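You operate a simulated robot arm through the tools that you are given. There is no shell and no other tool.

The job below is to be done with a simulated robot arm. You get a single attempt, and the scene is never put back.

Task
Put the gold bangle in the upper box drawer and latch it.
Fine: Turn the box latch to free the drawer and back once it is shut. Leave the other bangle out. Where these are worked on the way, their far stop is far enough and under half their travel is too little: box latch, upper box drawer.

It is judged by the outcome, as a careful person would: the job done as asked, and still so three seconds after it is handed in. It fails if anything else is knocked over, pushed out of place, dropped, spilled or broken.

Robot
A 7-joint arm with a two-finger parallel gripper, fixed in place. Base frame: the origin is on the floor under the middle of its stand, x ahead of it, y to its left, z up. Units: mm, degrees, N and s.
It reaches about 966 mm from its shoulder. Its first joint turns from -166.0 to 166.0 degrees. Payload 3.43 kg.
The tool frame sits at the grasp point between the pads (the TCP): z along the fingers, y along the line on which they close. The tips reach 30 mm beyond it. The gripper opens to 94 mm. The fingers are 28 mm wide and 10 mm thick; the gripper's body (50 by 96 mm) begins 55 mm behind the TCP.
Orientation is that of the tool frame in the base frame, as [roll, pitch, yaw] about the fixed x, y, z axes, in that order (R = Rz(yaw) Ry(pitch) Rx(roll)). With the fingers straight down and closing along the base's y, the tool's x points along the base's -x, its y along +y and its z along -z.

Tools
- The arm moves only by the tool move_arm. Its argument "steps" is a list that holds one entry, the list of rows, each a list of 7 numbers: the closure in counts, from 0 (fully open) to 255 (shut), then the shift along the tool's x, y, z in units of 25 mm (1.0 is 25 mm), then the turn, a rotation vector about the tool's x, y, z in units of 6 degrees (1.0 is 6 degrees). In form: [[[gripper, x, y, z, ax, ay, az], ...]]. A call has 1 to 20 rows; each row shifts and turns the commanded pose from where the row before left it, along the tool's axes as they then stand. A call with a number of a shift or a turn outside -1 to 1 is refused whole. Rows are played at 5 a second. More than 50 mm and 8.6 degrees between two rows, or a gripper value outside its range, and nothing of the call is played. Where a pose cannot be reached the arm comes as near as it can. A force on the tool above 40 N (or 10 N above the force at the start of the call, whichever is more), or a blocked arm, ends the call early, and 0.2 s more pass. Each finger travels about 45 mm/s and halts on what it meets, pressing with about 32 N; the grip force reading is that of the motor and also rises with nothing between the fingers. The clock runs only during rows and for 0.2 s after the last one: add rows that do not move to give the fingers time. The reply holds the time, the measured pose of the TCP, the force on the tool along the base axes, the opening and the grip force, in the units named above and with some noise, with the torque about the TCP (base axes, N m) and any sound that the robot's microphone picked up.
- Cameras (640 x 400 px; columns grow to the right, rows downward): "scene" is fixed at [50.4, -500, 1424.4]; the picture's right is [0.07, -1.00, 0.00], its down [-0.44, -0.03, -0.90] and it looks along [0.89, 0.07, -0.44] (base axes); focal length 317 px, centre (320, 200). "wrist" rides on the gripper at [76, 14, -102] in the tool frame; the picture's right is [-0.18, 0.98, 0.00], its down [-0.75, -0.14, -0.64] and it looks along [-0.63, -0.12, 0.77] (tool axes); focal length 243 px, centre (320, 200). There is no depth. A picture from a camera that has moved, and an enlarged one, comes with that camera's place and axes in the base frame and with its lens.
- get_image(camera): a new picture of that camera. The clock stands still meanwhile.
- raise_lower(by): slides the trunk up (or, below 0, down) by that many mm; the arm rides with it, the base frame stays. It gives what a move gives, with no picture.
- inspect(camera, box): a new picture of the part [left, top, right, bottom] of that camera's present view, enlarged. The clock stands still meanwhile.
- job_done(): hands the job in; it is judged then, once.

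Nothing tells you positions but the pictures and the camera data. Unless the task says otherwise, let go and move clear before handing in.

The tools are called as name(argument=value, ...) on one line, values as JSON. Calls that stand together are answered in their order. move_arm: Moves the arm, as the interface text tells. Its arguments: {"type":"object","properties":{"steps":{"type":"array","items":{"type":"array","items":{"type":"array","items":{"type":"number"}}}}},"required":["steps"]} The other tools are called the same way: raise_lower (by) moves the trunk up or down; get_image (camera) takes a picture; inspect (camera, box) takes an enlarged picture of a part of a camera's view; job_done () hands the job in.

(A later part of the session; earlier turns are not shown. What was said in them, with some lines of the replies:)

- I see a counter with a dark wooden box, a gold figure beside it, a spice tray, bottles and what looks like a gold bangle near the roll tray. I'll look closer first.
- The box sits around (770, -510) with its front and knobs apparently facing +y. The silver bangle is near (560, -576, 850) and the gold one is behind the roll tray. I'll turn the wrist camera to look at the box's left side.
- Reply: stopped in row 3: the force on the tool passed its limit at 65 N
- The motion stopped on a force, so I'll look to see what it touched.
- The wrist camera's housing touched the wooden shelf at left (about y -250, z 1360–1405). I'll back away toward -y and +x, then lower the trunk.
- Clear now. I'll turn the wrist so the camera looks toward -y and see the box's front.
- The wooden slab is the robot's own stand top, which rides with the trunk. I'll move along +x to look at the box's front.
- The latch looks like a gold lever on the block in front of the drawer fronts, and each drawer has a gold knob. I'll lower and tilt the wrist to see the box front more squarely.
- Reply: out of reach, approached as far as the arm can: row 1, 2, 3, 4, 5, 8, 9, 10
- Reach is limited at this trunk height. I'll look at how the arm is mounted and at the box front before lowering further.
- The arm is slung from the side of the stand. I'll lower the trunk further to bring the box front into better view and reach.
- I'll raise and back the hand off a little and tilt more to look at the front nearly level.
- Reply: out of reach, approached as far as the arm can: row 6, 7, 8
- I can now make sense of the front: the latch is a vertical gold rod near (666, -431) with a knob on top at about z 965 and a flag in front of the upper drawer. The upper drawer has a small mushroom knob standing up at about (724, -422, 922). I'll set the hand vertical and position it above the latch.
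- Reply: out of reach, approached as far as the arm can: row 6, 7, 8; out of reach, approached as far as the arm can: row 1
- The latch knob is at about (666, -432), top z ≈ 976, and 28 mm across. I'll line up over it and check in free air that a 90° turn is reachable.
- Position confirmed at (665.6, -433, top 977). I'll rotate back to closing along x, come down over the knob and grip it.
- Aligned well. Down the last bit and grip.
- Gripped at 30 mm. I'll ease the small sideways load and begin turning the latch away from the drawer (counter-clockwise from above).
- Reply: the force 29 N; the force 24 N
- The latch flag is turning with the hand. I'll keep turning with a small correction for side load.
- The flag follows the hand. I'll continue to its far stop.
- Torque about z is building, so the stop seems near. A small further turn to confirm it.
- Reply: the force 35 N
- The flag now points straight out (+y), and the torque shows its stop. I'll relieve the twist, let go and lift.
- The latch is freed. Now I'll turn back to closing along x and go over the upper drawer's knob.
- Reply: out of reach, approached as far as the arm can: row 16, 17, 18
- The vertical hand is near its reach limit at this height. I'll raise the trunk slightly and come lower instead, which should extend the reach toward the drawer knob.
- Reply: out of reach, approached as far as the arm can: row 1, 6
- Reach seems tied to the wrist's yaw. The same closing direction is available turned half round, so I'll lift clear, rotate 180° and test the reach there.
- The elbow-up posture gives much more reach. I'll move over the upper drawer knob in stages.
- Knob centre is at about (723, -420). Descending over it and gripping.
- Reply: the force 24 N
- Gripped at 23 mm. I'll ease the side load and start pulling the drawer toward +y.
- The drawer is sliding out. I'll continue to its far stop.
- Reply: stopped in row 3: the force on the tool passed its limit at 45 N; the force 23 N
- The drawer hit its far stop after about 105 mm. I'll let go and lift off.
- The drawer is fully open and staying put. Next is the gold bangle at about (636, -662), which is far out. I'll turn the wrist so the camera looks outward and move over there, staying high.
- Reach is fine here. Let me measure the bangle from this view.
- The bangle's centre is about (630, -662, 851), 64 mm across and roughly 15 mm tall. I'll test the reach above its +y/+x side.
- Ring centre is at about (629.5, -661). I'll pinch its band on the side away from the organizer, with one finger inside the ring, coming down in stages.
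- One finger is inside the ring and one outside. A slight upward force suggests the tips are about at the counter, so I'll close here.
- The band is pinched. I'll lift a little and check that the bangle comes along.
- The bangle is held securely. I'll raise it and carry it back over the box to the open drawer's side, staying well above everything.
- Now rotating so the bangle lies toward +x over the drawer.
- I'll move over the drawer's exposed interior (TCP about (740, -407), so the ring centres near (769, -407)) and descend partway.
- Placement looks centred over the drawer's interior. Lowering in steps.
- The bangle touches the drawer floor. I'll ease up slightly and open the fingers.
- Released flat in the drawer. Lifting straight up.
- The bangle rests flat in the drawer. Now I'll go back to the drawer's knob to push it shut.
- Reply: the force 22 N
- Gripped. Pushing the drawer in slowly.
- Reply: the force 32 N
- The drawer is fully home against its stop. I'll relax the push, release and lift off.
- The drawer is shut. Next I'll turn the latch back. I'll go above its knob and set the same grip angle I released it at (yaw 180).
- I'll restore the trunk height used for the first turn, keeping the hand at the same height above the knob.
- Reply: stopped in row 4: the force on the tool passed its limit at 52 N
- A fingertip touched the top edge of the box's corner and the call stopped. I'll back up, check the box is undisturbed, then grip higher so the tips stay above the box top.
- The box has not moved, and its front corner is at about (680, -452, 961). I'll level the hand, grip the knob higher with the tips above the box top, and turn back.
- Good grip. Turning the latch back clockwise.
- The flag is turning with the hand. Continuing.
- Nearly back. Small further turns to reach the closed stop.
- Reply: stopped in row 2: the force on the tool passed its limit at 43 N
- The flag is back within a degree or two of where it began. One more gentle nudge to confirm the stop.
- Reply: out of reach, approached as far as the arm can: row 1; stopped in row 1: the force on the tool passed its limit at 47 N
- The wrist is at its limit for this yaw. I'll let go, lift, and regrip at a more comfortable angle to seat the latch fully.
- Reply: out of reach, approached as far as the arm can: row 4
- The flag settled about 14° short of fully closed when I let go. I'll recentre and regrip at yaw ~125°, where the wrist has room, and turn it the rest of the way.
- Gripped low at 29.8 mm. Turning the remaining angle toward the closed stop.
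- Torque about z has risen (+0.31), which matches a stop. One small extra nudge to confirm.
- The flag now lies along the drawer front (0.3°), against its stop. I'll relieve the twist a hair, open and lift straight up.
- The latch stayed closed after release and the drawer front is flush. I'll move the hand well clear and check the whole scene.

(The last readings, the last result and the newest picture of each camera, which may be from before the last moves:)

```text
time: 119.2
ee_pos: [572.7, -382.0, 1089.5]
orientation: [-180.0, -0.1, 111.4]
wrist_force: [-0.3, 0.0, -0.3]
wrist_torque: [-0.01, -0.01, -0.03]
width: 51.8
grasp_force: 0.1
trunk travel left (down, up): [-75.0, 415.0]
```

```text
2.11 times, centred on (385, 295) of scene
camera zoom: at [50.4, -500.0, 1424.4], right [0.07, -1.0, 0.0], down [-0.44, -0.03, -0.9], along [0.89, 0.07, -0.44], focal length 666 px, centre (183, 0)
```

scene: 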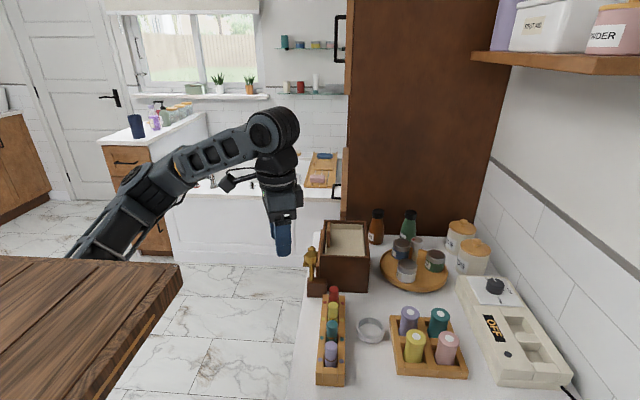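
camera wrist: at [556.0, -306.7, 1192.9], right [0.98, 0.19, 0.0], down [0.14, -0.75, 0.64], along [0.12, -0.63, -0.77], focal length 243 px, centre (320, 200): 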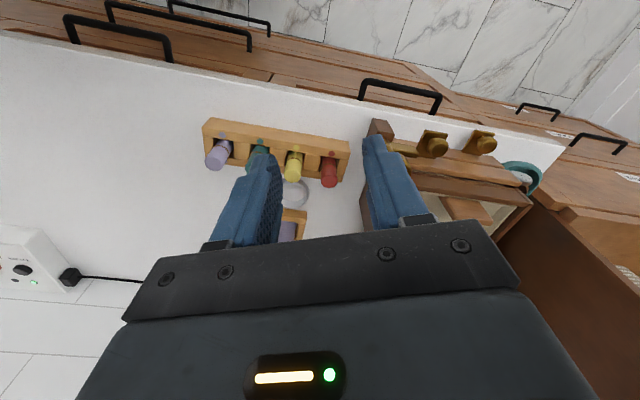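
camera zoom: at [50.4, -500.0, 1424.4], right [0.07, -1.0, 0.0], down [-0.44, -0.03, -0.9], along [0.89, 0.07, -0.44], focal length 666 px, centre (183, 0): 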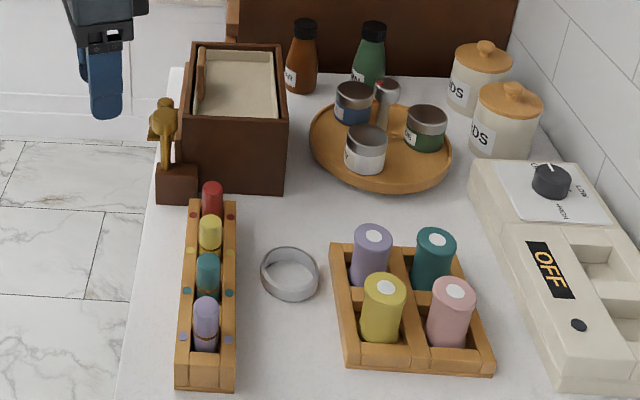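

Everything on the counter looks as it was at the start. The gold bangle is in the upper drawer, the drawer is shut and its latch is back across the front. The silver bangle was left out and the hand is clear, so I'm handing the job in.

job_done()

```text
The job is handed in.
```

The gold bangle is in the upper box drawer. The drawer is pushed fully shut and its latch is turned back across the front. I turned the latch about 90° to its stop to free the drawer, and pulled the drawer about 105 mm to its far stop before placing the bangle flat inside.

Three things went less than cleanly:

- **Robot against its own stand:** early on, the wrist camera's housing bumped the robot's own stand and stopped that move. Nothing else was touched.
- **Box corner:** a fingertip pressed on the box's top corner (52 N) while I was re-gripping the latch. The box did not shift in the pictures afterwards.
- **Latch:** on its first return it ended up about 14° short of closed, so I gripped it again and turned it to the stop. It measured about 0° and stayed there after I let go.

The silver bangle was left out, everything else on the counter looks as it did at the start, and the hand is clear.
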